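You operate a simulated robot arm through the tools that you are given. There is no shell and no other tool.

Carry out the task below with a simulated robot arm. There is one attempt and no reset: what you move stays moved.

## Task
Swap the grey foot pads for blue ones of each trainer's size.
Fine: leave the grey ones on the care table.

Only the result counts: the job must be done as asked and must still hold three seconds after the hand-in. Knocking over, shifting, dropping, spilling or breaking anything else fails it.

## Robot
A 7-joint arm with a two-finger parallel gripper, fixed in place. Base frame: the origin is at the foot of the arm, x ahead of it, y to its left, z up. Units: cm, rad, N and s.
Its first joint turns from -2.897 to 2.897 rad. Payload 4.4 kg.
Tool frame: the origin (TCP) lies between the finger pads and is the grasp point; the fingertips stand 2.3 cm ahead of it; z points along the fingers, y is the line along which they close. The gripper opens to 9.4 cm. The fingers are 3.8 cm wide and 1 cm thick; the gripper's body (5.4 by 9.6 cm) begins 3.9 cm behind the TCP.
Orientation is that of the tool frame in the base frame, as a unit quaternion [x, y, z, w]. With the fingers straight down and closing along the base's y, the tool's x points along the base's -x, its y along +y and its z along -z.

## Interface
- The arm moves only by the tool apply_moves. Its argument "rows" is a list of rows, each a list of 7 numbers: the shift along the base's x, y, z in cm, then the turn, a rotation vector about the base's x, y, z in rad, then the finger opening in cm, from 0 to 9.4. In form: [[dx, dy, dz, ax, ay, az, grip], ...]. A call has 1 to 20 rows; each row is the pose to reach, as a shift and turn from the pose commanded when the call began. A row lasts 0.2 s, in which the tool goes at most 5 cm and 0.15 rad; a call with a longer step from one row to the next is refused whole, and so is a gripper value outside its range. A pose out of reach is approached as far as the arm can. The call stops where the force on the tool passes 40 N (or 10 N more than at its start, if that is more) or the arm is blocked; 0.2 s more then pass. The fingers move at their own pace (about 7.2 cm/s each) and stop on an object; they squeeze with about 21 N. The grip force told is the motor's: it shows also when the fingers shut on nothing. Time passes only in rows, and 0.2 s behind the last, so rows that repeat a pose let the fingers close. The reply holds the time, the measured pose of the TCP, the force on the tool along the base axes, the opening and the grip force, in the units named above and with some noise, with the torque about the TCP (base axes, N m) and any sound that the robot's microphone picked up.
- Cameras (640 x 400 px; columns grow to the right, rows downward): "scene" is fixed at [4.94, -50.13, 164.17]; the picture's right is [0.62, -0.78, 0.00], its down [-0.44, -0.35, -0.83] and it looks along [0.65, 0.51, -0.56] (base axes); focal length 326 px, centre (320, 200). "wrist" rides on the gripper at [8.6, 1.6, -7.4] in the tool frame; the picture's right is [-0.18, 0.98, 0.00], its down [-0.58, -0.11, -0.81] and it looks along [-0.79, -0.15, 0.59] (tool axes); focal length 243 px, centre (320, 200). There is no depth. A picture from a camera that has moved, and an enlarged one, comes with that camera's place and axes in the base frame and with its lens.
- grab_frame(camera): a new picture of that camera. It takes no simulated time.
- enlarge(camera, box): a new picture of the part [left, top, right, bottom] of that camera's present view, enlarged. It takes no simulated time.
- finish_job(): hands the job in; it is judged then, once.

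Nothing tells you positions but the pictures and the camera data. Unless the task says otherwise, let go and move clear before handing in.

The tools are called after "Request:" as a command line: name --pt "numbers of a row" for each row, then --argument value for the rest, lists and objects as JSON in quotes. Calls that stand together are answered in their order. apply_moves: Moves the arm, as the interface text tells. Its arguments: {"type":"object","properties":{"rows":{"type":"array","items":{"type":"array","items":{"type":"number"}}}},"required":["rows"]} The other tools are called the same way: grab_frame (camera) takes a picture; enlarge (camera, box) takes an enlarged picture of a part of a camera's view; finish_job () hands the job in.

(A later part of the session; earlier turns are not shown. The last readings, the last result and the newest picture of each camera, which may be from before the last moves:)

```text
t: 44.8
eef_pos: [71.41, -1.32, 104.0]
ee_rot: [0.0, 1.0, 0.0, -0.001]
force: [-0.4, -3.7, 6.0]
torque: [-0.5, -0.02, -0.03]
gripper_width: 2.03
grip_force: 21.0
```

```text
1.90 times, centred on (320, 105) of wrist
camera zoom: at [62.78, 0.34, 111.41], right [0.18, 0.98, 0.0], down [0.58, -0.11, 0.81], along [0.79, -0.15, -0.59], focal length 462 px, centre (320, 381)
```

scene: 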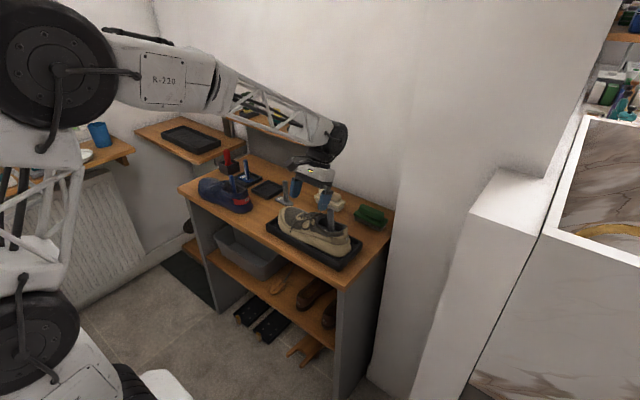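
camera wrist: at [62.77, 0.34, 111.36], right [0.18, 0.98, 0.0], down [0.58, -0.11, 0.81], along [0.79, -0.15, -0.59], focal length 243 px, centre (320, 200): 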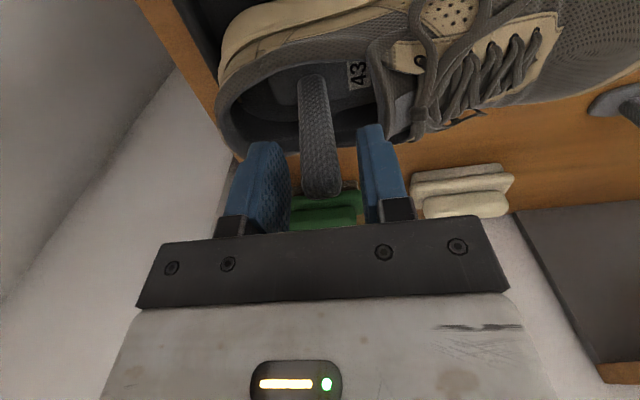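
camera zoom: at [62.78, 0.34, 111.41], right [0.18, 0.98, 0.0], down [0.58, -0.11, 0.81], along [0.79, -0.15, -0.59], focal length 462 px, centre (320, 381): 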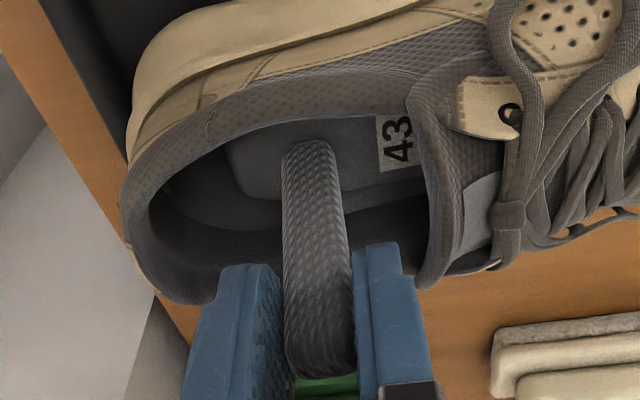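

The grey 43 pad is gripped. I'll extract it by the same heel-up path.

Request:
apply_moves --pt "0 0 0.5 0 0 0 0.5" --pt "0 0 1.0 0 0 0 0.5" --pt "0 0.45 1.2 -0.075 0 0 0.5" --pt "0 0.9 1.4 -0.15 0 0 0.5" --pt "0 1.4 1.6 -0.225 0 0 0.5" --pt "0 1.9 1.8 -0.3 0 0 0.5"

Request:
enlarge --camera "scene" --box '[295, 185, 355, 265]'

Request:
enlarge --camera "wrist" --box '[200, 0, 440, 210]'

```text
t: 46.2
eef_pos: [71.41, 0.76, 105.82]
ee_rot: [0.0, 0.989, -0.151, 0.0]
force: [0.4, -0.1, 0.0]
torque: [-0.01, 0.04, 0.02]
gripper_width: 1.92
grip_force: 21.2
```

```text
5.00 times, centred on (325, 225) of scene
camera zoom: at [4.94, -50.13, 164.17], right [0.62, -0.78, 0.0], down [-0.44, -0.35, -0.83], along [0.65, 0.51, -0.56], focal length 1631 px, centre (295, 75)
```

zoom: 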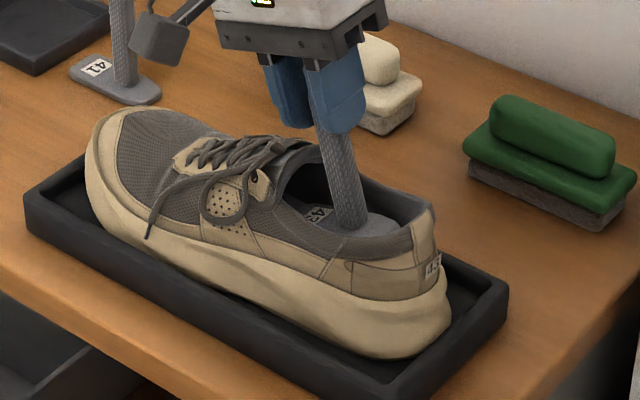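

```text
1.90 times, centred on (320, 105) of wrist
camera zoom: at [62.71, 4.43, 112.4], right [0.18, 0.94, -0.29], down [0.58, 0.13, 0.8], along [0.79, -0.32, -0.52], focal length 462 px, centre (320, 381)
```

zoom: 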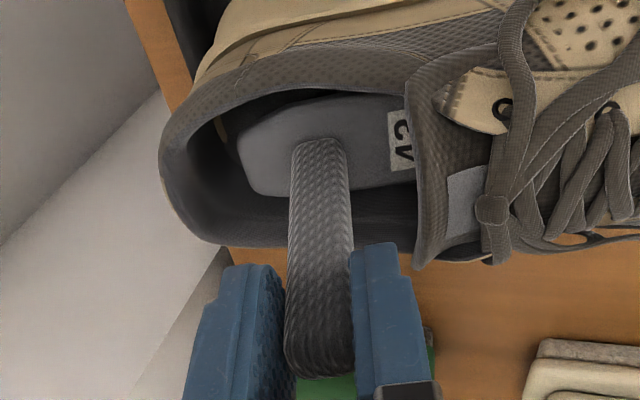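

Forces stay at zero and the shoe is unmoved. I'll continue the tilt and lift.

Request:
apply_moves --pt "0 0.6 0.2 -0.075 0 0 0.5" --pt "0 1.2 0.4 -0.15 0 0 0.5" --pt "0 1.75 0.6 -0.225 0 0 0.5" --pt "0 2.3 0.8 -0.3 0 0 0.5" --pt "0 2.3 1.3 -0.3 0 0 0.5"

Request:
enlarge --camera "scene" --box '[295, 185, 355, 265]'

Request:
enlarge --camera "wrist" --box '[200, 0, 440, 210]'

```text
t: 47.4
eef_pos: [71.31, 2.85, 107.05]
ee_rot: [0.0, 0.955, -0.296, 0.0]
force: [-0.3, -0.4, 0.1]
torque: [0.03, -0.03, 0.04]
gripper_width: 1.91
grip_force: 20.7
```

```text
5.00 times, centred on (325, 225) of scene
camera zoom: at [4.94, -50.13, 164.17], right [0.62, -0.78, 0.0], down [-0.44, -0.35, -0.83], along [0.65, 0.51, -0.56], focal length 1631 px, centre (295, 75)
```

zoom: 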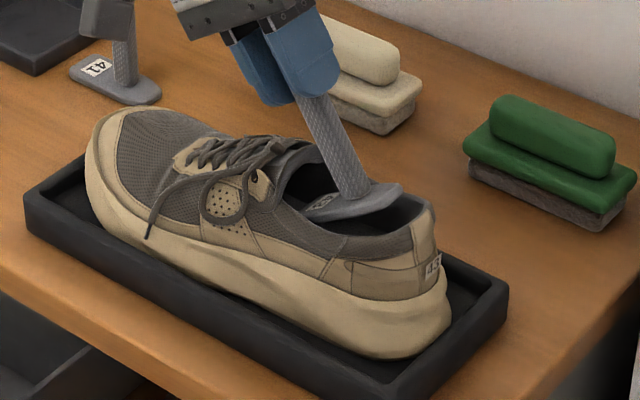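

```text
1.90 times, centred on (320, 105) of wrist
camera zoom: at [62.71, 8.44, 112.25], right [0.18, 0.81, -0.56], down [0.58, 0.37, 0.73], along [0.79, -0.46, -0.4], focal length 462 px, centre (320, 381)
```

zoom: 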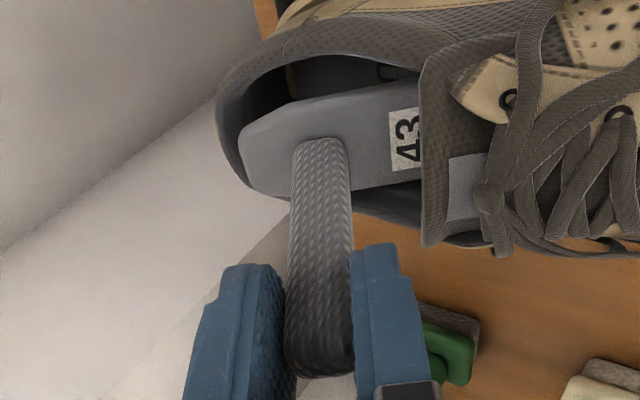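

The pad is tilted clear inside the opening. I'll lift straight up, out of the shoe.

Request:
apply_moves --pt "0 0 0.8 0 0 0 0.5" --pt "0 0 1.6 0 0 0 0.5" --pt "0 0 2.4 0 0 0 0.5" --pt "0 0 3.2 0 0 0 0.5" --pt "0 0 4.0 0 0 0 0.5" --pt "0 0 5.5 0 0 0 0.5" --pt "0 0 7.5 0 0 0 0.5" --pt "0 0 9.0 0 0 0 0.5"

Request:
enlarge --camera "scene" --box '[260, 150, 380, 270]'

```text
t: 49.2
eef_pos: [71.29, 2.97, 116.05]
ee_rot: [0.0, 0.955, -0.295, 0.0]
force: [-0.7, -0.5, -0.2]
torque: [0.01, -0.03, 0.0]
gripper_width: 1.91
grip_force: 20.7
```

```text
3.33 times, centred on (320, 210) of scene
camera zoom: at [4.94, -50.13, 164.17], right [0.62, -0.78, 0.0], down [-0.44, -0.35, -0.83], along [0.65, 0.51, -0.56], focal length 1087 px, centre (320, 167)
```

zoom: 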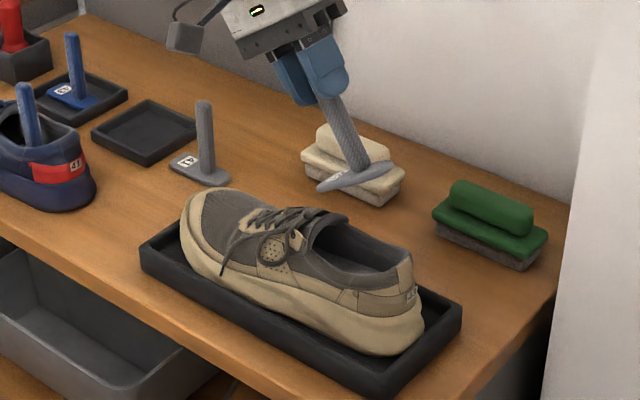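

The grey 43 pad is out and the beige shoe and its tray are unmoved. I'll straighten and carry it to the free spot near (84.5, 18).

Request:
apply_moves --pt "2 2 0 0.1 0 0 0.5" --pt "4.5 4.5 0 0.22 0 0 0.5" --pt "7 7.5 0 0.34 0 0 0.5" --pt "9.5 10.5 0 0.46 0 0 0.5" --pt "12 13.3 0 0.6 0 0 0.5" --pt "13.3 15.1 0 0.6 0 0 0.5" --pt "13.3 15.1 -3 0.6 0 0 0.5" --pt "13.3 15.1 -6 0.6 0 0 0.5" --pt "13.3 15.1 -9 0.6 0 0 0.5" --pt "13.3 15.1 -12 0.6 0 0 0.5" --pt "13.3 15.1 -14.5 0.6 0 0 0.5" --pt "13.3 15.1 -16 0.6 0 0 0.5" --pt "13.3 15.1 -16 0.6 0 0 0.5"

Request:
enlarge --camera "scene" --box '[260, 130, 360, 230]'

Request:
grab_frame --camera "wrist"

```text
t: 52.0
eef_pos: [84.61, 17.9, 99.92]
ee_rot: [0.0, 1.0, 0.001, 0.0]
force: [-0.3, 0.6, -0.9]
torque: [0.01, 0.06, 0.0]
gripper_width: 1.92
grip_force: 21.1
```

```text
4.00 times, centred on (310, 180) of scene
camera zoom: at [4.94, -50.13, 164.17], right [0.62, -0.78, 0.0], down [-0.44, -0.35, -0.83], along [0.65, 0.51, -0.56], focal length 1305 px, centre (360, 280)
```

zoom: 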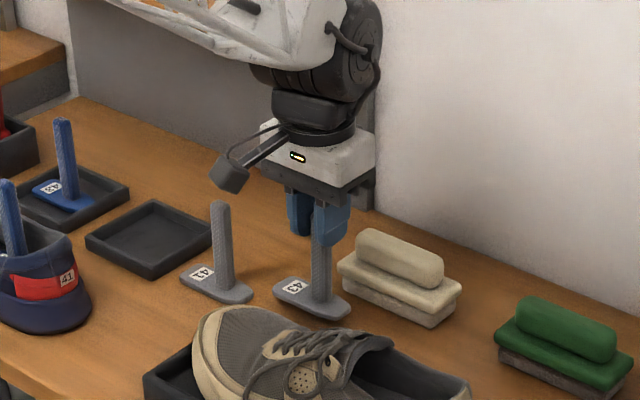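

```text
taken
camera wrist: at [75.98, 19.65, 107.38], right [0.18, 0.98, 0.0], down [0.58, -0.11, 0.81], along [0.79, -0.15, -0.59], focal length 243 px, centre (320, 200)
```

wrist: 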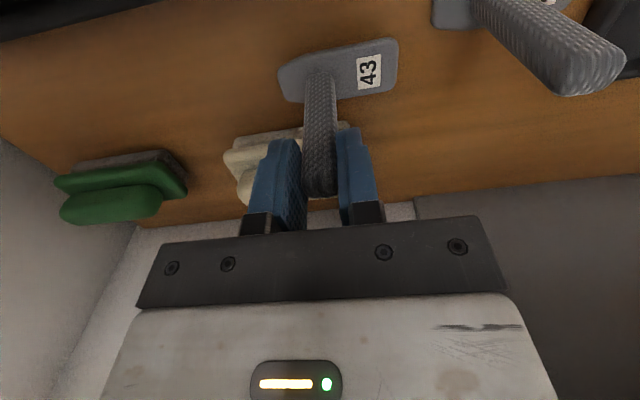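

The pad hangs over a clear patch between the grey 41 pad and the white brush. I'll lower it slowly to contact.

Request:
apply_moves --pt "0 0 -0.5 0 0 0 0.5" --pt "0 0 -1.0 0 0 0 0.5" --pt "0 0 -1.4 0 0 0 0.5"

Request:
apply_moves --pt "0 0 -0.15 0 0 0 0.5" --pt "0 0 -0.3 0 0 0 0.5"

Request:
enlarge --camera "scene" --box '[290, 170, 350, 220]'

```text
t: 52.8
eef_pos: [84.64, 18.08, 98.49]
ee_rot: [0.0, 1.0, 0.0, 0.0]
force: [-0.6, 0.2, -0.3]
torque: [0.01, 0.02, 0.02]
gripper_width: 1.89
grip_force: 21.1
```

```text
t: 53.4
eef_pos: [84.65, 18.05, 98.34]
ee_rot: [0.001, 1.0, 0.0, 0.001]
force: [-0.6, 0.0, 0.2]
torque: [0.02, 0.04, -0.03]
gripper_width: 1.93
grip_force: 21.2
```

```text
8.00 times, centred on (320, 195) of scene
camera zoom: at [4.94, -50.13, 164.17], right [0.62, -0.78, 0.0], down [-0.44, -0.35, -0.83], along [0.65, 0.51, -0.56], focal length 2609 px, centre (320, 240)
```

zoom: 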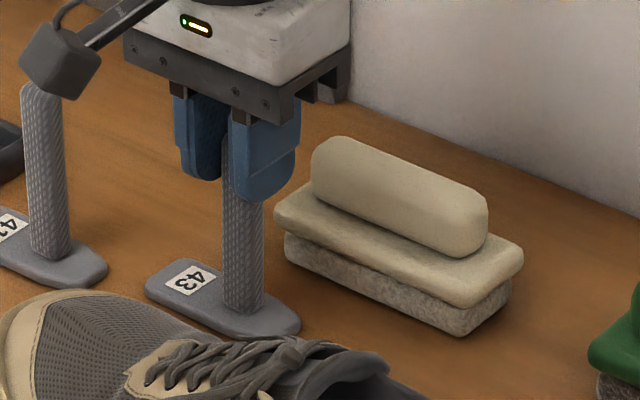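

Request:
apply_moves --pt "0 0 -0.1 0 0 0 0.5" --pt "0 0 -0.2 0 0 0 0.5"

Request:
apply_moves --pt "0 0 -0.1 0 0 0 0.5" --pt "0 0 -0.15 0 0 0 0.5"

Request:
enlarge --camera "scene" --box '[290, 170, 350, 220]'

```text
t: 54.0
eef_pos: [84.63, 17.99, 98.47]
ee_rot: [0.0, 1.0, 0.0, 0.001]
force: [-2.7, -1.2, 10.5]
torque: [0.04, 0.1, 0.0]
gripper_width: 1.92
grip_force: 20.6
```

```text
t: 54.6
eef_pos: [84.51, 17.98, 98.29]
ee_rot: [0.0, 1.0, 0.0, 0.001]
force: [-1.8, -1.1, 30.9]
torque: [0.0, -0.3, -0.02]
gripper_width: 1.94
grip_force: 20.5
```

```text
8.00 times, centred on (320, 195) of scene
camera zoom: at [4.94, -50.13, 164.17], right [0.62, -0.78, 0.0], down [-0.44, -0.35, -0.83], along [0.65, 0.51, -0.56], focal length 2609 px, centre (320, 240)
```

zoom: 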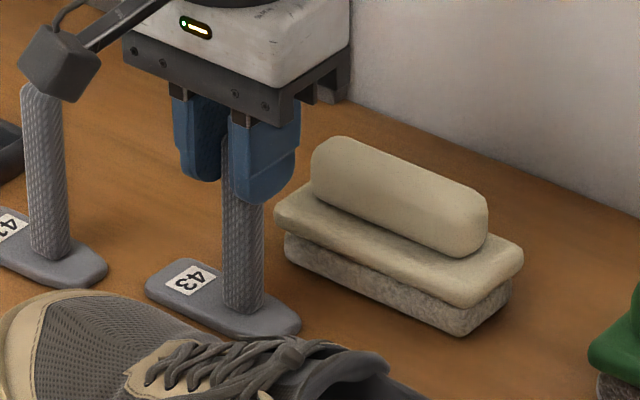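

It's firmly on the table. I'll ease off the pressure, then release.

Request:
apply_moves --pt "0 0 0.15 0 0 0 0.5" --pt "0 0 0.3 0 0 0 0.5" --pt "0 0 0.3 0 0 0 0.5"

```text
t: 55.4
eef_pos: [84.58, 17.94, 98.28]
ee_rot: [0.0, 1.0, 0.0, -0.001]
force: [-1.1, -0.3, 6.0]
torque: [0.0, 0.07, 0.01]
gripper_width: 1.94
grip_force: 20.6
```

Request:
apply_moves --pt "0 0 0.05 0 0 0 0.5" --pt "0 0 0.05 0 0 0 2.3" --pt "0 0 0.05 0 0 0 3.0" --pt "0 0 0.05 0 0 0 3.8" --pt "0 0 1.0 0 0 0 4.0" --pt "0 0 3 0 0 0 4.0" --pt "0 0 6 0 0 0 4.5" --pt "0 0 10 0 0 0 5" --pt "-2 1 13 0 0 0 5"

Request:
enlarge --camera "scene" --box '[190, 110, 390, 250]'

Request:
grab_frame --camera "wrist"

```text
t: 57.4
eef_pos: [82.43, 19.21, 111.19]
ee_rot: [0.001, 1.0, 0.0, 0.0]
force: [0.6, 0.8, -0.8]
torque: [-0.04, 0.0, 0.05]
gripper_width: 5.0
grip_force: 0.2
```

```text
2.86 times, centred on (290, 180) of scene
camera zoom: at [4.94, -50.13, 164.17], right [0.62, -0.78, 0.0], down [-0.44, -0.35, -0.83], along [0.65, 0.51, -0.56], focal length 932 px, centre (406, 257)
```

zoom: 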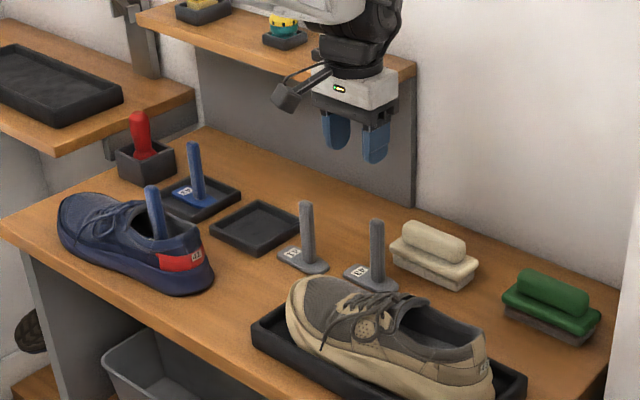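

```text
taken
camera wrist: at [73.9, 20.88, 118.65], right [0.18, 0.98, 0.0], down [0.58, -0.11, 0.81], along [0.79, -0.15, -0.59], focal length 243 px, centre (320, 200)
```

wrist: 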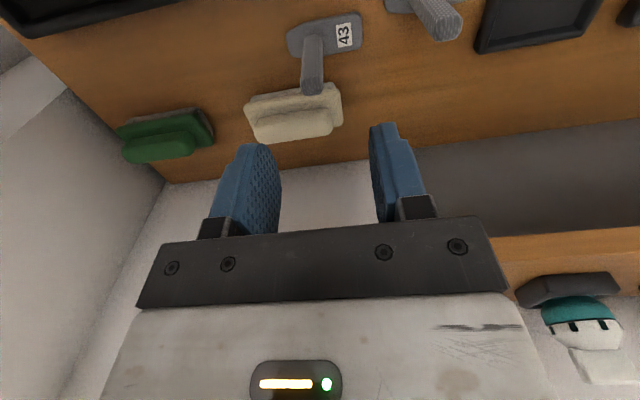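

Both grey pads stand upright on the care table. Now the blue 43 post, near (84, 53.7): I'll go there with the 0.25 rad forward tip for reach and shelf clearance, and hover.

Request:
apply_moves --pt "-1 2 0.5 0 -0.1 0 5" --pt "-1.5 6 0.5 0 -0.2 0 5" --pt "-1.5 10 0.5 0 -0.25 0 5" --pt "-1.5 14.5 0.5 0 -0.25 0 5" --pt "-1.5 19 0.5 0 -0.25 0 5" --pt "-1.5 23.5 0.5 0 -0.25 0 5" --pt "-1 28 0 0 -0.25 0 5" --pt "0 32 -1 0 -0.25 0 5" --pt "1.5 34.7 -2.4 0 -0.25 0 5" --pt "1.5 34.7 -2.4 0 -0.25 0 5"

Request:
grab_frame --camera "wrist"

Request:
enlarge --camera "wrist" --box '[260, 0, 400, 80]'

Request:
enlarge --camera "scene" --box '[200, 90, 320, 210]'

```text
t: 59.6
eef_pos: [84.3, 53.88, 108.76]
ee_rot: [0.0, 0.992, 0.0, 0.124]
force: [0.4, 0.0, -0.2]
torque: [0.0, 0.0, 0.04]
gripper_width: 4.98
grip_force: 0.2
```

```text
taken
camera wrist: at [74.03, 55.56, 113.72], right [0.18, 0.98, 0.05], down [0.36, -0.11, 0.93], along [0.91, -0.15, -0.38], focal length 243 px, centre (320, 200)
```

wrist: 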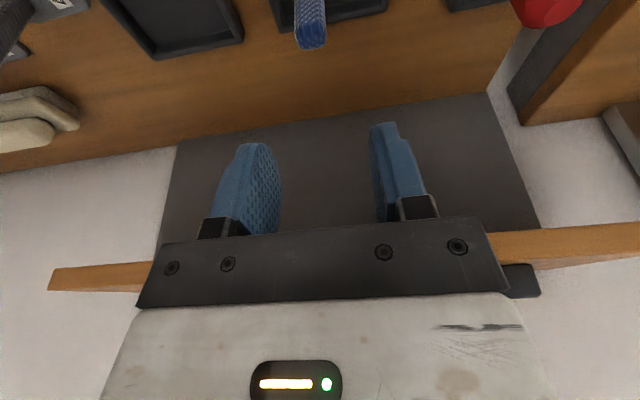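

```text
4.57 times, centred on (330, 40) of wrist
camera zoom: at [74.03, 55.56, 113.72], right [0.18, 0.98, 0.05], down [0.36, -0.11, 0.93], along [0.91, -0.15, -0.38], focal length 1109 px, centre (274, 931)
```

zoom: 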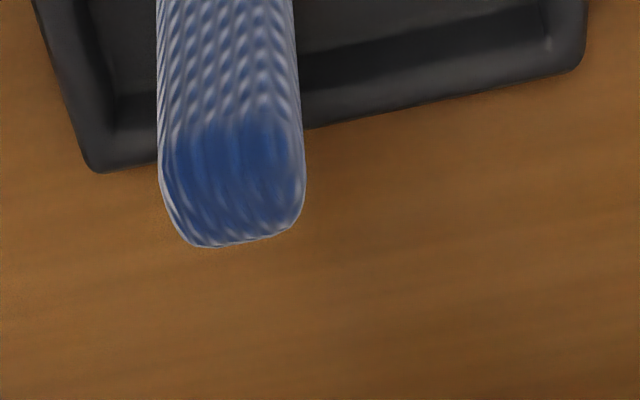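

```text
3.33 times, centred on (260, 150) of scene
camera zoom: at [4.94, -50.13, 164.17], right [0.62, -0.78, 0.0], down [-0.44, -0.35, -0.83], along [0.65, 0.51, -0.56], focal length 1087 px, centre (520, 367)
```

zoom: 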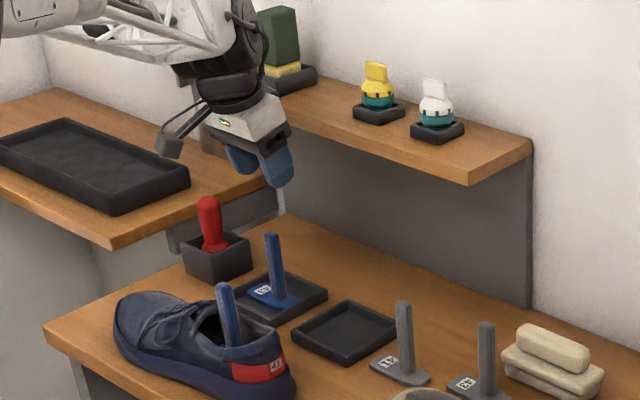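

The post is at about (84.05, 53.6), nearly centred. I'll descend around it.

Request:
apply_moves --pt "0 -0.07 -2.5 0 0 0 4.2" --pt "0 -0.07 -5 0 0 0 4.2" --pt "0 -0.07 -7.5 0 0 0 4.2" --pt "0 -0.07 -9 0 0 0 4.2" --pt "0 -0.07 -10 0 0 0 4.2" --pt "0 -0.07 -10.45 0 0 0 4.2" --pt "0 -0.07 -10.45 0 0 0 4.2"

Request:
grab_frame --camera "wrist"

Request:
enlarge --camera "scene" --box '[200, 90, 320, 210]'

```text
t: 61.2
eef_pos: [84.11, 53.5, 98.5]
ee_rot: [0.001, 0.992, 0.0, 0.124]
force: [-0.2, -0.2, 0.6]
torque: [-0.03, -0.01, 0.0]
gripper_width: 4.19
grip_force: 0.1
```

```text
taken
camera wrist: at [73.97, 55.21, 103.5], right [0.18, 0.98, 0.05], down [0.36, -0.11, 0.93], along [0.91, -0.15, -0.38], focal length 243 px, centre (320, 200)
```

wrist: 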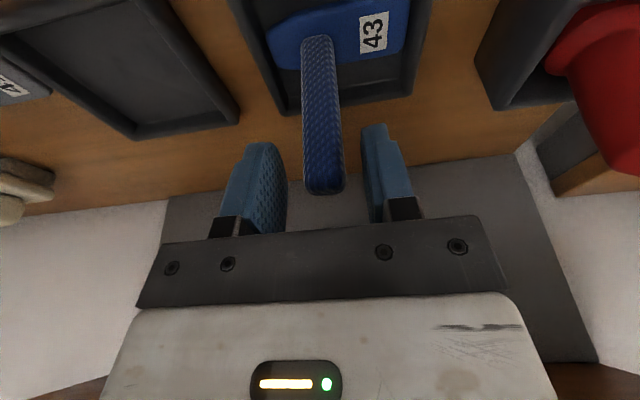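

```text
3.33 times, centred on (260, 150) of scene
camera zoom: at [4.94, -50.13, 164.17], right [0.62, -0.78, 0.0], down [-0.44, -0.35, -0.83], along [0.65, 0.51, -0.56], focal length 1087 px, centre (520, 367)
```

zoom: 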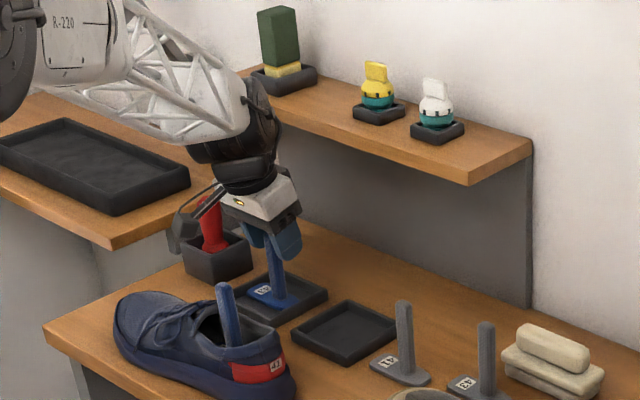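

The post is centred between the fingers. I'll close on it.

Request:
apply_moves --pt "0 0 0 0 0 0 3" --pt "0 0 0 0 0 0 2" --pt "0 0 0 0 0 0 0.5" --pt "0 0 0 0 0 0 0.5" --pt "0 0 0 0 0 0 0.5"

Request:
apply_moves --pt "0 0 0.7 0 0 0 0.5" --pt "0 0 2 0 0 0 0.5" --pt "0 0 4 0 0 0 0.5" --pt "0 0 7 0 0 0 0.5" --pt "0 0 10 0 0 0 0.5" --pt "0 0 13 0 0 0 0.5" --pt "0 0 15.5 0 0 0 0.5" --pt "0 0 15.5 0 0 0 0.5"

Request:
grab_frame --camera "wrist"

Request:
enlarge --camera "scene" --box '[200, 90, 320, 210]'

```text
t: 62.4
eef_pos: [84.2, 53.53, 98.47]
ee_rot: [0.0, 0.992, 0.0, 0.125]
force: [-0.2, 2.2, -0.1]
torque: [0.2, -0.03, 0.02]
gripper_width: 1.92
grip_force: 21.5
```

```text
t: 64.2
eef_pos: [83.96, 53.59, 114.08]
ee_rot: [0.0, 0.992, 0.0, 0.124]
force: [-0.1, 0.0, 0.0]
torque: [-0.01, 0.03, -0.02]
gripper_width: 1.92
grip_force: 20.5
```

```text
taken
camera wrist: at [73.81, 55.29, 118.96], right [0.18, 0.98, 0.04], down [0.36, -0.11, 0.92], along [0.91, -0.15, -0.38], focal length 243 px, centre (320, 200)
```

wrist: 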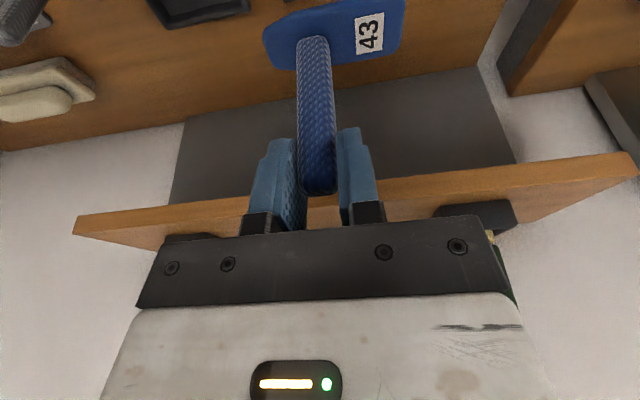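

```text
3.33 times, centred on (260, 150) of scene
camera zoom: at [4.94, -50.13, 164.17], right [0.62, -0.78, 0.0], down [-0.44, -0.35, -0.83], along [0.65, 0.51, -0.56], focal length 1087 px, centre (520, 367)
```

zoom: 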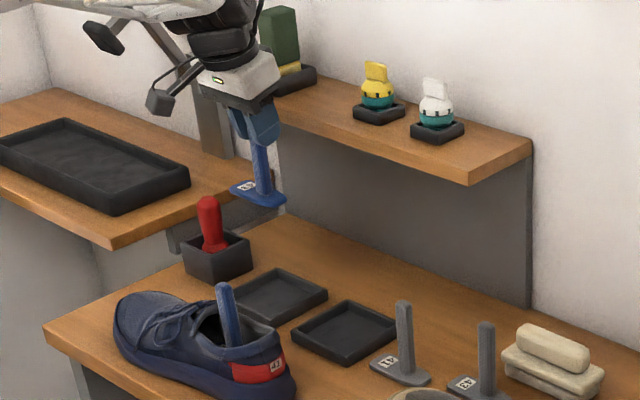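

The blue 43 pad is out of its tray. I'll carry it along the back of the table, above the standing grey posts, to over the beige trainer and tilt it for insertion.

Request:
apply_moves --pt "-2 -3 1 0 0 0 0.5" --pt "-4 -7 2 0 0 0 0.5" --pt "-4.5 -11.3 3 0 0 0 0.5" --pt "-4.5 -15.8 3 0 0 0 0.5" --pt "-4.5 -20.3 3 0 0 0 0.5" --pt "-4.5 -24.8 3 0 0 0 0.5" --pt "-4.5 -29.3 3 0 0 0 0.5" --pt "-5 -33.5 3 0 0 0 0.5" --pt "-6.5 -37.5 3 -0.12 0 0 0.5" --pt "-8 -41.3 3 -0.24 0 0 0.5" --pt "-9.8 -44.8 3 -0.36 0 0 0.5" --pt "-11.5 -48 3 -0.48 0 0 0.5" --pt "-12.8 -50.73 3 -0.6 0 0 0.5" --pt "-12.8 -50.73 3 -0.6 0 0 0.5"

Request:
grab_frame --camera "wrist"

Request:
enlarge --camera "scene" --box '[260, 150, 380, 270]'

```text
t: 67.2
eef_pos: [71.01, 2.95, 117.09]
ee_rot: [-0.037, 0.948, -0.294, 0.119]
force: [-0.3, -0.7, -0.5]
torque: [-0.02, -0.02, -0.04]
gripper_width: 1.94
grip_force: 21.1
```

```text
taken
camera wrist: at [60.83, 7.17, 120.32], right [0.18, 0.84, -0.52], down [0.36, 0.43, 0.82], along [0.91, -0.34, -0.23], focal length 243 px, centre (320, 200)
```

wrist: 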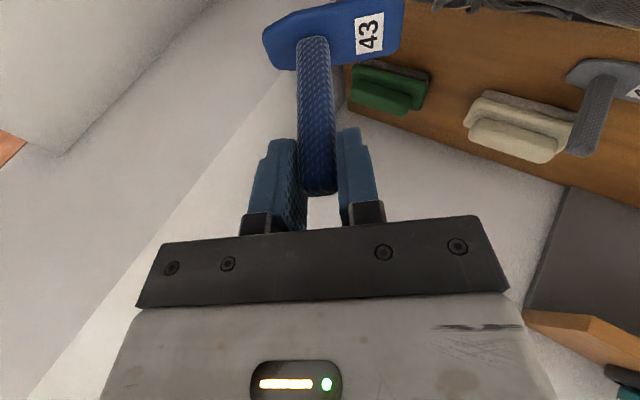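

```text
3.33 times, centred on (320, 210) of scene
camera zoom: at [4.94, -50.13, 164.17], right [0.62, -0.78, 0.0], down [-0.44, -0.35, -0.83], along [0.65, 0.51, -0.56], focal length 1087 px, centre (320, 167)
```

zoom: 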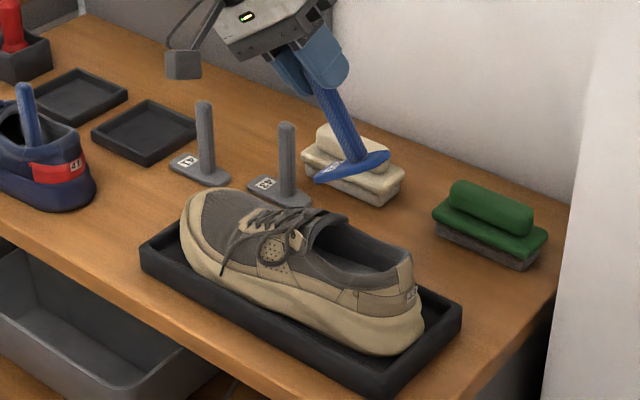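

The pad's position matches the grey one's exit pose closely. I'll lower it in stages.

Request:
apply_moves --pt "0 0 -1.5 0 0 0 0.5" --pt "0 0 -3 0 0 0 0.5" --pt "0 0 -4.5 0 0 0 0.5" --pt "0 0 -5.9 0 0 0 0.5" --pt "0 0 -5.9 0 0 0 0.5"

Request:
enlarge --camera "scene" --box '[295, 185, 355, 265]'

Request:
enlarge --camera "wrist" --box '[200, 0, 440, 210]'

```text
t: 68.4
eef_pos: [71.21, 2.86, 110.99]
ee_rot: [-0.038, 0.948, -0.293, 0.12]
force: [0.6, 0.3, -0.2]
torque: [0.0, 0.03, -0.04]
gripper_width: 1.93
grip_force: 20.7
```

```text
5.00 times, centred on (325, 225) of scene
camera zoom: at [4.94, -50.13, 164.17], right [0.62, -0.78, 0.0], down [-0.44, -0.35, -0.83], along [0.65, 0.51, -0.56], focal length 1631 px, centre (295, 75)
```

zoom: 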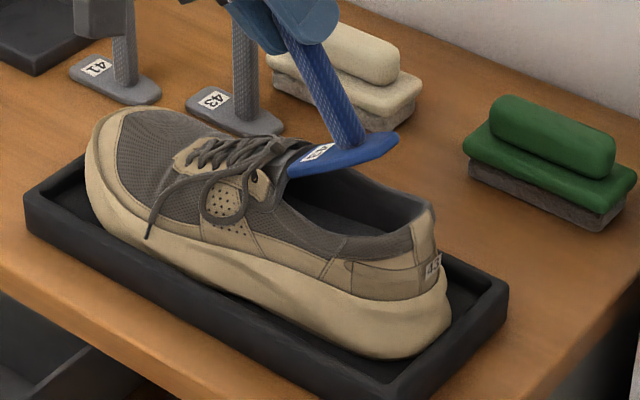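

```text
1.90 times, centred on (320, 105) of wrist
camera zoom: at [61.01, 7.15, 114.22], right [0.18, 0.84, -0.52], down [0.36, 0.43, 0.82], along [0.91, -0.34, -0.23], focal length 462 px, centre (320, 381)
```

zoom: 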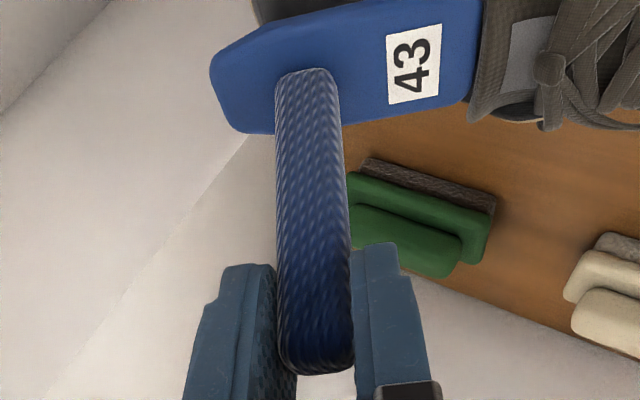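

I'll measure the blue post's lateral position in the grip more precisely before entering.

Request:
enlarge --camera "scene" --box '[310, 185, 350, 225]'

```text
10.00 times, centred on (330, 205) of scene
camera zoom: at [4.94, -50.13, 164.17], right [0.62, -0.78, 0.0], down [-0.44, -0.35, -0.83], along [0.65, 0.51, -0.56], focal length 3262 px, centre (220, 150)
```

zoom: 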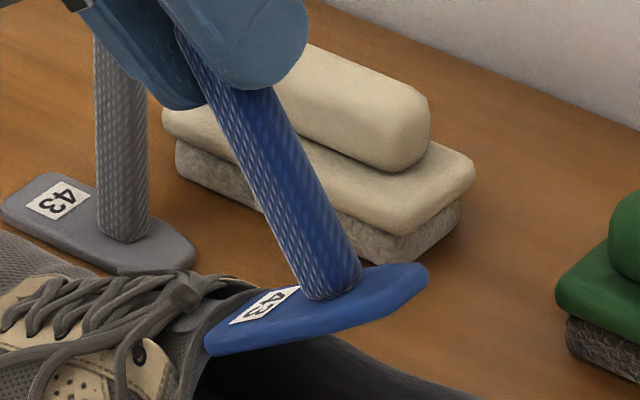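

The offset is only about 0.1–0.2 cm. I'll correct x by +0.2 and shift -0.25 in y to centre the pad in the opening, then lower it in.

Request:
apply_moves --pt "0.2 -0.25 0 0 0 0 0.5" --pt "0.2 -0.25 -0.8 0 0 0 0.5" --pt "0.2 -0.25 -1.6 0 0 0 0.5" --pt "0.2 -0.25 -2.4 0 0 0 0.5" --pt "0.2 -0.25 -3.2 0 0 0 0.5" --pt "0.2 -0.25 -4.0 0 0 0 0.5"

Request:
enlarge --camera "scene" --box '[295, 185, 355, 265]'

Request:
enlarge --camera "wrist" --box '[200, 0, 440, 210]'

```text
t: 69.8
eef_pos: [71.32, 2.69, 106.97]
ee_rot: [-0.037, 0.948, -0.293, 0.119]
force: [-0.3, -0.7, 0.5]
torque: [0.0, 0.0, 0.02]
gripper_width: 1.91
grip_force: 20.3
```

```text
5.00 times, centred on (325, 225) of scene
camera zoom: at [4.94, -50.13, 164.17], right [0.62, -0.78, 0.0], down [-0.44, -0.35, -0.83], along [0.65, 0.51, -0.56], focal length 1631 px, centre (295, 75)
```

zoom: 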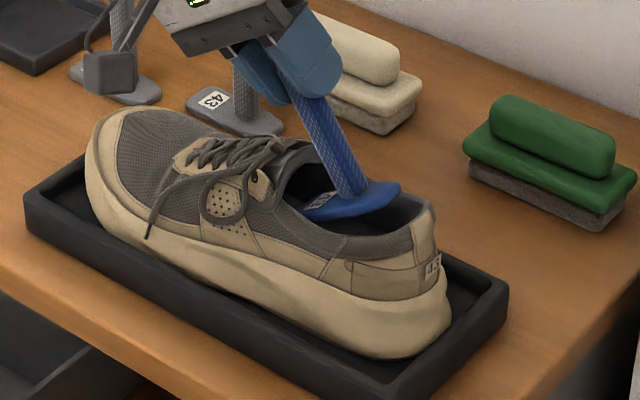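

```text
1.90 times, centred on (320, 105) of wrist
camera zoom: at [61.21, 6.98, 110.27], right [0.18, 0.84, -0.52], down [0.36, 0.43, 0.82], along [0.91, -0.34, -0.23], focal length 462 px, centre (320, 381)
```

zoom: 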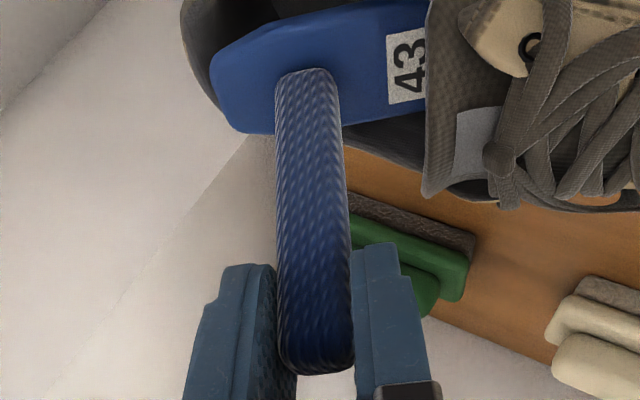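

The pose matches the grey one's at this stage exactly, with no contact force. I'll begin levelling with the toe sliding under the tongue.

Request:
apply_moves --pt "0 0 -0.4 0 0 0 0.5" --pt "0 -0.5 -0.6 0.075 0 0 0.5" --pt "0 -1.05 -0.8 0.15 0 0 0.5"

Request:
apply_moves --pt "0 -0.55 -0.2 0.075 0 0 0.5" --pt "0 -1.1 -0.4 0.15 0 0 0.5"

Request:
enlarge --camera "scene" --box '[295, 185, 355, 265]'

Request:
enlarge --camera "wrist" --box '[200, 0, 440, 210]'

```text
t: 70.6
eef_pos: [71.49, 1.63, 106.3]
ee_rot: [-0.029, 0.967, -0.221, 0.122]
force: [-0.3, 0.5, -0.7]
torque: [0.0, -0.01, 0.04]
gripper_width: 1.93
grip_force: 20.8
```

```text
t: 71.2
eef_pos: [71.4, 0.47, 105.89]
ee_rot: [-0.019, 0.981, -0.148, 0.122]
force: [-0.3, -1.4, -0.3]
torque: [0.01, 0.0, 0.03]
gripper_width: 1.93
grip_force: 20.7
```

```text
5.00 times, centred on (325, 225) of scene
camera zoom: at [4.94, -50.13, 164.17], right [0.62, -0.78, 0.0], down [-0.44, -0.35, -0.83], along [0.65, 0.51, -0.56], focal length 1631 px, centre (295, 75)
```

zoom: 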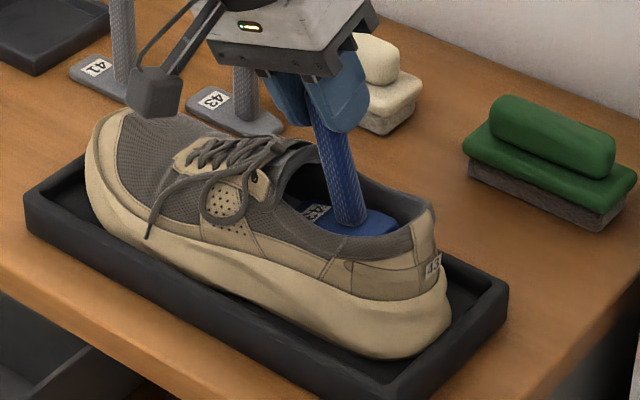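

```text
1.90 times, centred on (320, 105) of wrist
camera zoom: at [61.27, 3.62, 110.21], right [0.18, 0.95, -0.25], down [0.36, 0.17, 0.92], along [0.91, -0.25, -0.32], focal length 462 px, centre (320, 381)
```

zoom: 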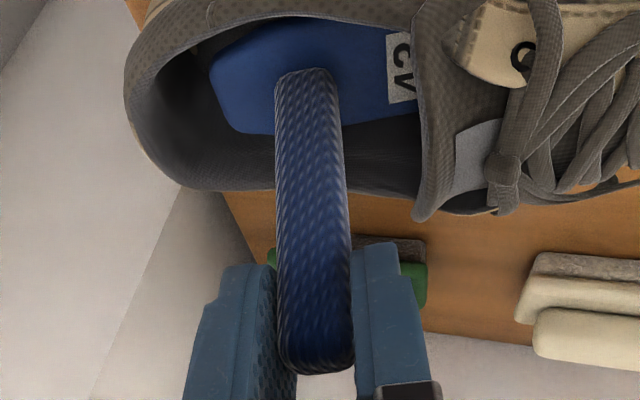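

The shoe is unmoved. I'll finish levelling.

Request:
apply_moves --pt "0 -0.23 0 0.037 0 0 0.5" --pt "0 -0.47 -0.1 0.075 0 0 0.5" --pt "0 -0.7 -0.2 0.112 0 0 0.5" --pt "0 -0.93 -0.3 0.15 0 0 0.5"

Request:
apply_moves --pt "0 -0.23 0 0.037 0 0 0.5" --pt "0 -0.45 -0.1 0.075 0 0 0.5" --pt "0 -0.68 -0.2 0.112 0 0 0.5" --pt "0 -0.9 -0.3 0.15 0 0 0.5"

Request:
enlarge --camera "scene" --box '[295, 185, 355, 265]'

Request:
enlarge --camera "wrist" --box '[200, 0, 440, 210]'

```text
t: 72.2
eef_pos: [71.6, -0.4, 105.63]
ee_rot: [-0.009, 0.99, -0.074, 0.123]
force: [0.5, -0.3, -2.2]
torque: [-0.02, -0.01, -0.02]
gripper_width: 1.92
grip_force: 20.8
```

```text
t: 73.2
eef_pos: [71.38, -1.18, 105.39]
ee_rot: [0.0, 0.992, -0.001, 0.125]
force: [-0.1, -0.5, 0.5]
torque: [0.0, -0.01, 0.01]
gripper_width: 1.91
grip_force: 21.2
```

```text
5.00 times, centred on (325, 225) of scene
camera zoom: at [4.94, -50.13, 164.17], right [0.62, -0.78, 0.0], down [-0.44, -0.35, -0.83], along [0.65, 0.51, -0.56], focal length 1631 px, centre (295, 75)
```

zoom: 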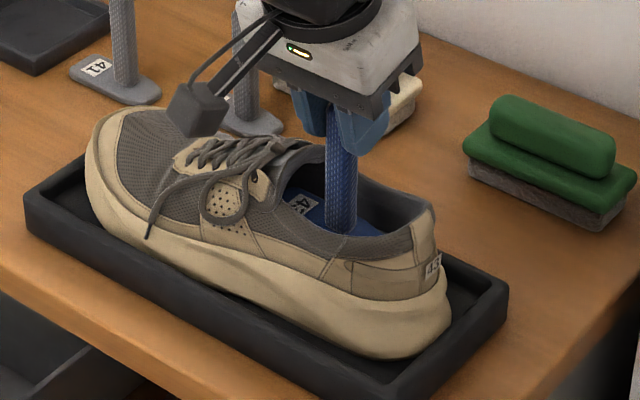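

```text
1.90 times, centred on (320, 105) of wrist
camera zoom: at [61.24, 0.42, 110.38], right [0.18, 0.98, 0.05], down [0.36, -0.11, 0.93], along [0.91, -0.15, -0.38], focal length 462 px, centre (320, 381)
```

zoom: 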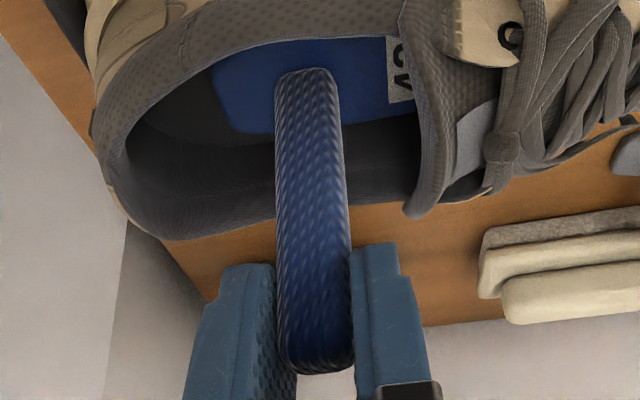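

Level and centred with the shoe unmoved. I'll lower onto the insole in small steps.

Request:
apply_moves --pt "0 0 -0.3 0 0 0 0.5" --pt "0 0 -0.6 0 0 0 0.5"

Request:
apply_moves --pt "0 0 -0.1 0 0 0 0.5" --pt "0 0 -0.2 0 0 0 0.5"

```text
t: 73.8
eef_pos: [71.19, -1.41, 104.87]
ee_rot: [-0.001, 0.992, 0.0, 0.124]
force: [-0.4, 0.2, -1.0]
torque: [0.01, -0.02, 0.03]
gripper_width: 1.95
grip_force: 21.4
```

```text
t: 74.4
eef_pos: [71.5, -1.25, 104.55]
ee_rot: [0.0, 0.992, 0.0, 0.125]
force: [0.3, -0.5, -0.3]
torque: [0.0, 0.01, 0.0]
gripper_width: 1.88
grip_force: 21.0
```

Request:
apply_moves --pt "0 0 -0.1 0 0 0 0.5" --pt "0 0 -0.15 0 0 0 0.5"

Request:
apply_moves --pt "0 0 -0.08 0 0 0 0.5" --pt "0 0 -0.12 0 0 0 0.5"

```text
t: 75.0
eef_pos: [71.52, -1.23, 104.37]
ee_rot: [0.0, 0.992, 0.0, 0.125]
force: [-0.9, -0.4, -0.7]
torque: [-0.03, -0.01, 0.03]
gripper_width: 1.91
grip_force: 21.0
```

```text
t: 75.6
eef_pos: [71.54, -1.28, 104.3]
ee_rot: [0.0, 0.992, 0.0, 0.125]
force: [0.3, -0.6, -0.4]
torque: [0.04, 0.0, -0.08]
gripper_width: 1.92
grip_force: 20.7
```

Still no contact at commanded z≈104.26. I'll continue in 0.1 cm steps.

Request:
apply_moves --pt "0 0 -0.06 0 0 0 0.5" --pt "0 0 -0.12 0 0 0 0.5"

Request:
apply_moves --pt "0 0 -0.05 0 0 0 0.5" --pt "0 0 -0.1 0 0 0 0.5"

```text
t: 76.2
eef_pos: [71.43, -1.28, 104.25]
ee_rot: [0.0, 0.992, 0.001, 0.124]
force: [-0.5, -0.6, 0.0]
torque: [0.0, 0.02, 0.02]
gripper_width: 1.92
grip_force: 20.7
```

```text
t: 76.8
eef_pos: [71.55, -1.39, 103.91]
ee_rot: [0.0, 0.992, 0.0, 0.125]
force: [0.1, -0.3, 0.4]
torque: [0.01, -0.02, 0.02]
gripper_width: 1.92
grip_force: 21.3
```

Request:
apply_moves --pt "0 0 -0.05 0 0 0 0.5" --pt "0 0 -0.1 0 0 0 0.5"

Request:
enlarge --camera "scene" --box '[295, 185, 355, 265]'

Request:
enlarge --camera "wrist" --box '[200, 0, 440, 210]'

```text
t: 77.4
eef_pos: [71.54, -1.36, 103.88]
ee_rot: [0.0, 0.992, 0.0, 0.124]
force: [-0.6, 1.6, 4.5]
torque: [-0.05, 0.15, -0.08]
gripper_width: 1.91
grip_force: 21.1
```

```text
5.00 times, centred on (325, 225) of scene
camera zoom: at [4.94, -50.13, 164.17], right [0.62, -0.78, 0.0], down [-0.44, -0.35, -0.83], along [0.65, 0.51, -0.56], focal length 1631 px, centre (295, 75)
```

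zoom: 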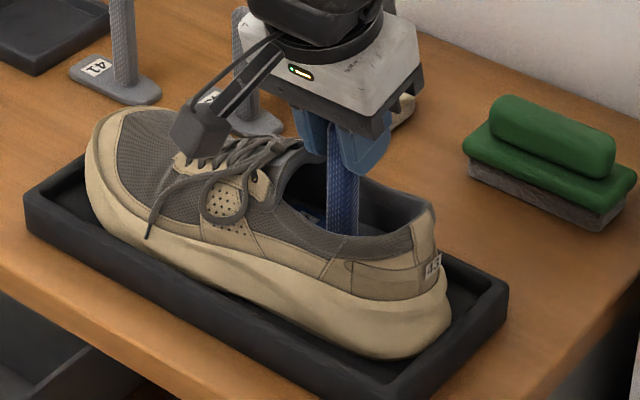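

```text
1.90 times, centred on (320, 105) of wrist
camera zoom: at [61.26, 0.3, 108.97], right [0.18, 0.98, 0.04], down [0.36, -0.11, 0.93], along [0.91, -0.15, -0.38], focal length 462 px, centre (320, 381)
```

zoom: 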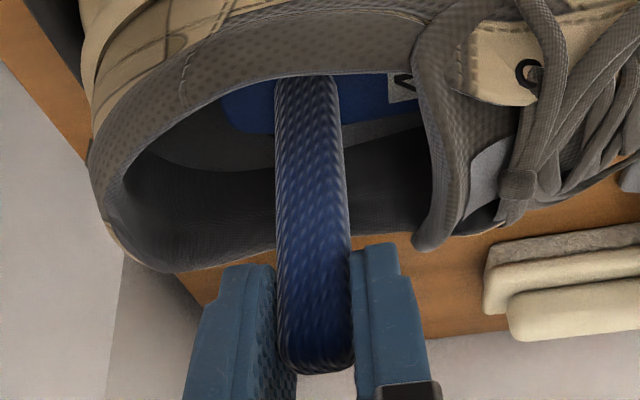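

Contact at 4.5 N, at the height I expected for the insole. I'll release and withdraw straight up.

Request:
apply_moves --pt "0 0 0.05 0 0 0 2.2" --pt "0 0 0.05 0 0 0 2.7" --pt "0 0 0.05 0 0 0 3.2" --pt "0 0 0.3 0 0 0 3.4" --pt "0 0 1.0 0 0 0 3.6" --pt "0 0 3 0 0 0 4" --pt "0 0 6 0 0 0 4.5" --pt "0 0 10 0 0 0 5"

Request:
enlarge --camera "scene" --box '[295, 185, 355, 265]'

Request:
grab_frame --camera "wrist"

```text
t: 79.2
eef_pos: [71.18, -1.54, 114.25]
ee_rot: [0.0, 0.992, 0.0, 0.124]
force: [0.8, 0.8, -0.4]
torque: [0.03, -0.04, 0.0]
gripper_width: 4.97
grip_force: 0.0
```

```text
5.00 times, centred on (325, 225) of scene
camera zoom: at [4.94, -50.13, 164.17], right [0.62, -0.78, 0.0], down [-0.44, -0.35, -0.83], along [0.65, 0.51, -0.56], focal length 1631 px, centre (295, 75)
```

zoom: 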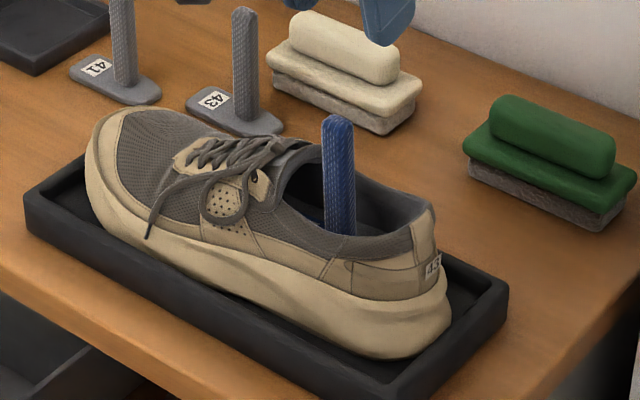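

```text
taken
camera wrist: at [61.05, 0.3, 119.25], right [0.18, 0.98, 0.04], down [0.37, -0.11, 0.92], along [0.91, -0.15, -0.38], focal length 243 px, centre (320, 200)
```

wrist: 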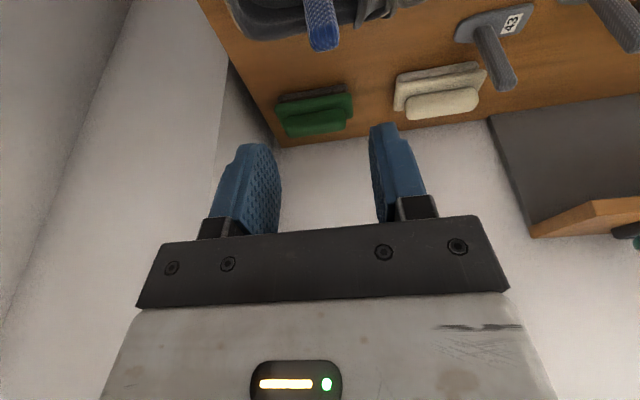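

Both blue pads are in. I'll check how each is seated with a steep view, beige first.

Request:
apply_moves --pt "-1.0 0.3 0.8 0 0.12 0 7" --pt "-2.2 0.6 0.8 0 0.24 0 8" --pt "-3.5 1.0 0.5 0 0.36 0 9.4" --pt "-4.8 1.4 0 0 0.48 0 9.4" --pt "-6.0 1.7 -0.5 0 0.6 0 9.4" --pt "-7.1 2.0 -1.2 0 0.7 0 9.4" --pt "-7.1 2.0 -1.2 0 0.7 0 9.4"

Request:
enlarge --camera "wrist" --box '[255, 130, 395, 235]'

Request:
grab_frame --camera "scene"

```text
t: 80.8
eef_pos: [64.14, 0.74, 112.83]
ee_rot: [0.0, 0.975, 0.0, -0.223]
force: [0.9, -0.3, -0.4]
torque: [0.01, 0.0, -0.01]
gripper_width: 9.37
grip_force: 0.0
```

```text
3.81 times, centred on (325, 182) of wrist
camera zoom: at [59.81, 2.33, 123.27], right [0.17, 0.98, -0.08], down [0.88, -0.11, 0.47], along [0.46, -0.15, -0.88], focal length 924 px, centre (301, 267)
```

zoom: 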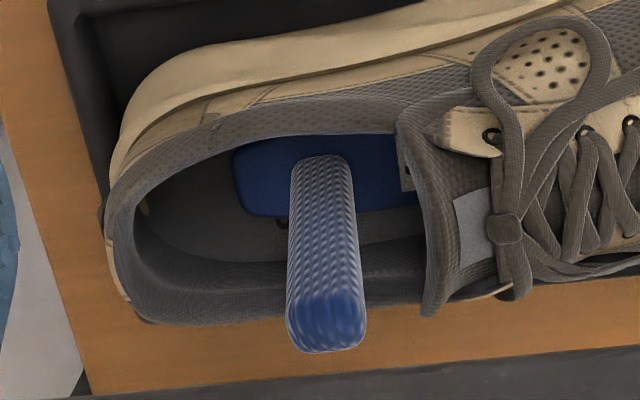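

```text
taken
```

scene: 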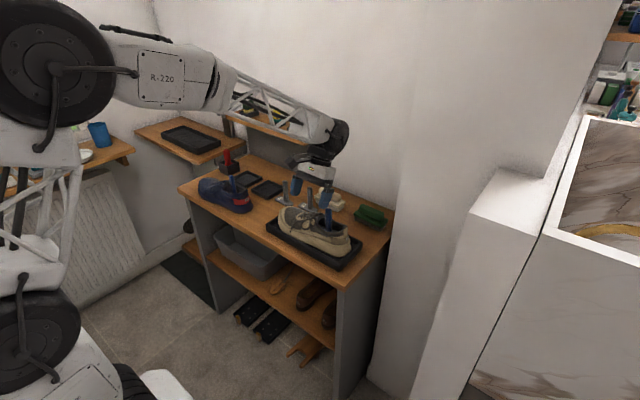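

The blue 43 pad is in place but sits about 0.8 cm further toward the toe than the grey one did. The insole slopes, so the post leans forward once released. I'll look at the navy one before deciding on corrections.

Request:
apply_moves --pt "-0.2 4.4 2 0 0 0 9.4" --pt "-0.4 8.8 3 0 0 0 9.4" --pt "-0.6 13.2 3 0 0 0 9.4" --pt "-0.8 17.6 3 0 0 0 9.4" --pt "-1.0 22 3 0 0 0 9.4" --pt "-1.2 26.4 3 0 0.01 0 9.4" --pt "-1.4 30.8 3 0 0.02 0 9.4" --pt "-1.5 35.2 2 0 0.03 0 9.4" --pt "-1.6 39.6 0 0 0.04 0 9.4" --pt "-1.7 44.35 -1.5 0 0.05 0 9.4" --pt "-1.7 44.35 -1.5 0 0.05 0 9.4"

Request:
enlarge --camera "wrist" --box '[270, 135, 390, 225]'

Request:
enlarge --camera "scene" --box '[295, 185, 355, 265]'

```text
t: 83.2
eef_pos: [63.02, 45.06, 111.31]
ee_rot: [0.0, 0.969, 0.0, -0.248]
force: [0.7, -1.1, -0.5]
torque: [-0.01, -0.02, 0.01]
gripper_width: 9.42
grip_force: 0.1
```

```text
4.44 times, centred on (330, 180) of wrist
camera zoom: at [59.02, 46.77, 121.98], right [0.16, 0.98, -0.09], down [0.9, -0.11, 0.43], along [0.41, -0.15, -0.9], focal length 1078 px, centre (276, 289)
```

zoom: 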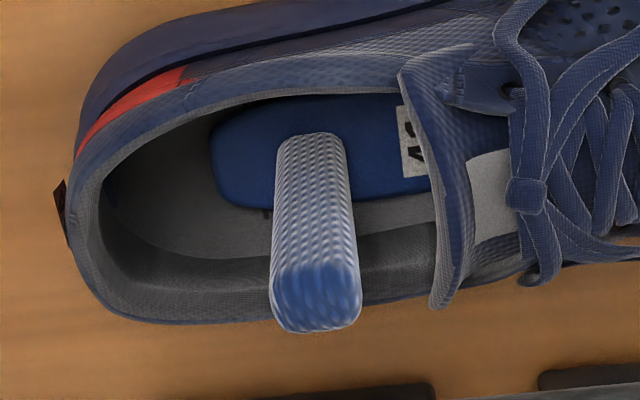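

```text
5.00 times, centred on (325, 225) of scene
camera zoom: at [4.94, -50.13, 164.17], right [0.62, -0.78, 0.0], down [-0.44, -0.35, -0.83], along [0.65, 0.51, -0.56], focal length 1631 px, centre (295, 75)
```

zoom: 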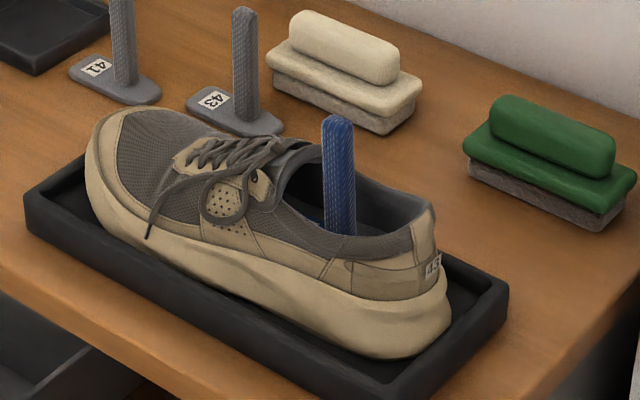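

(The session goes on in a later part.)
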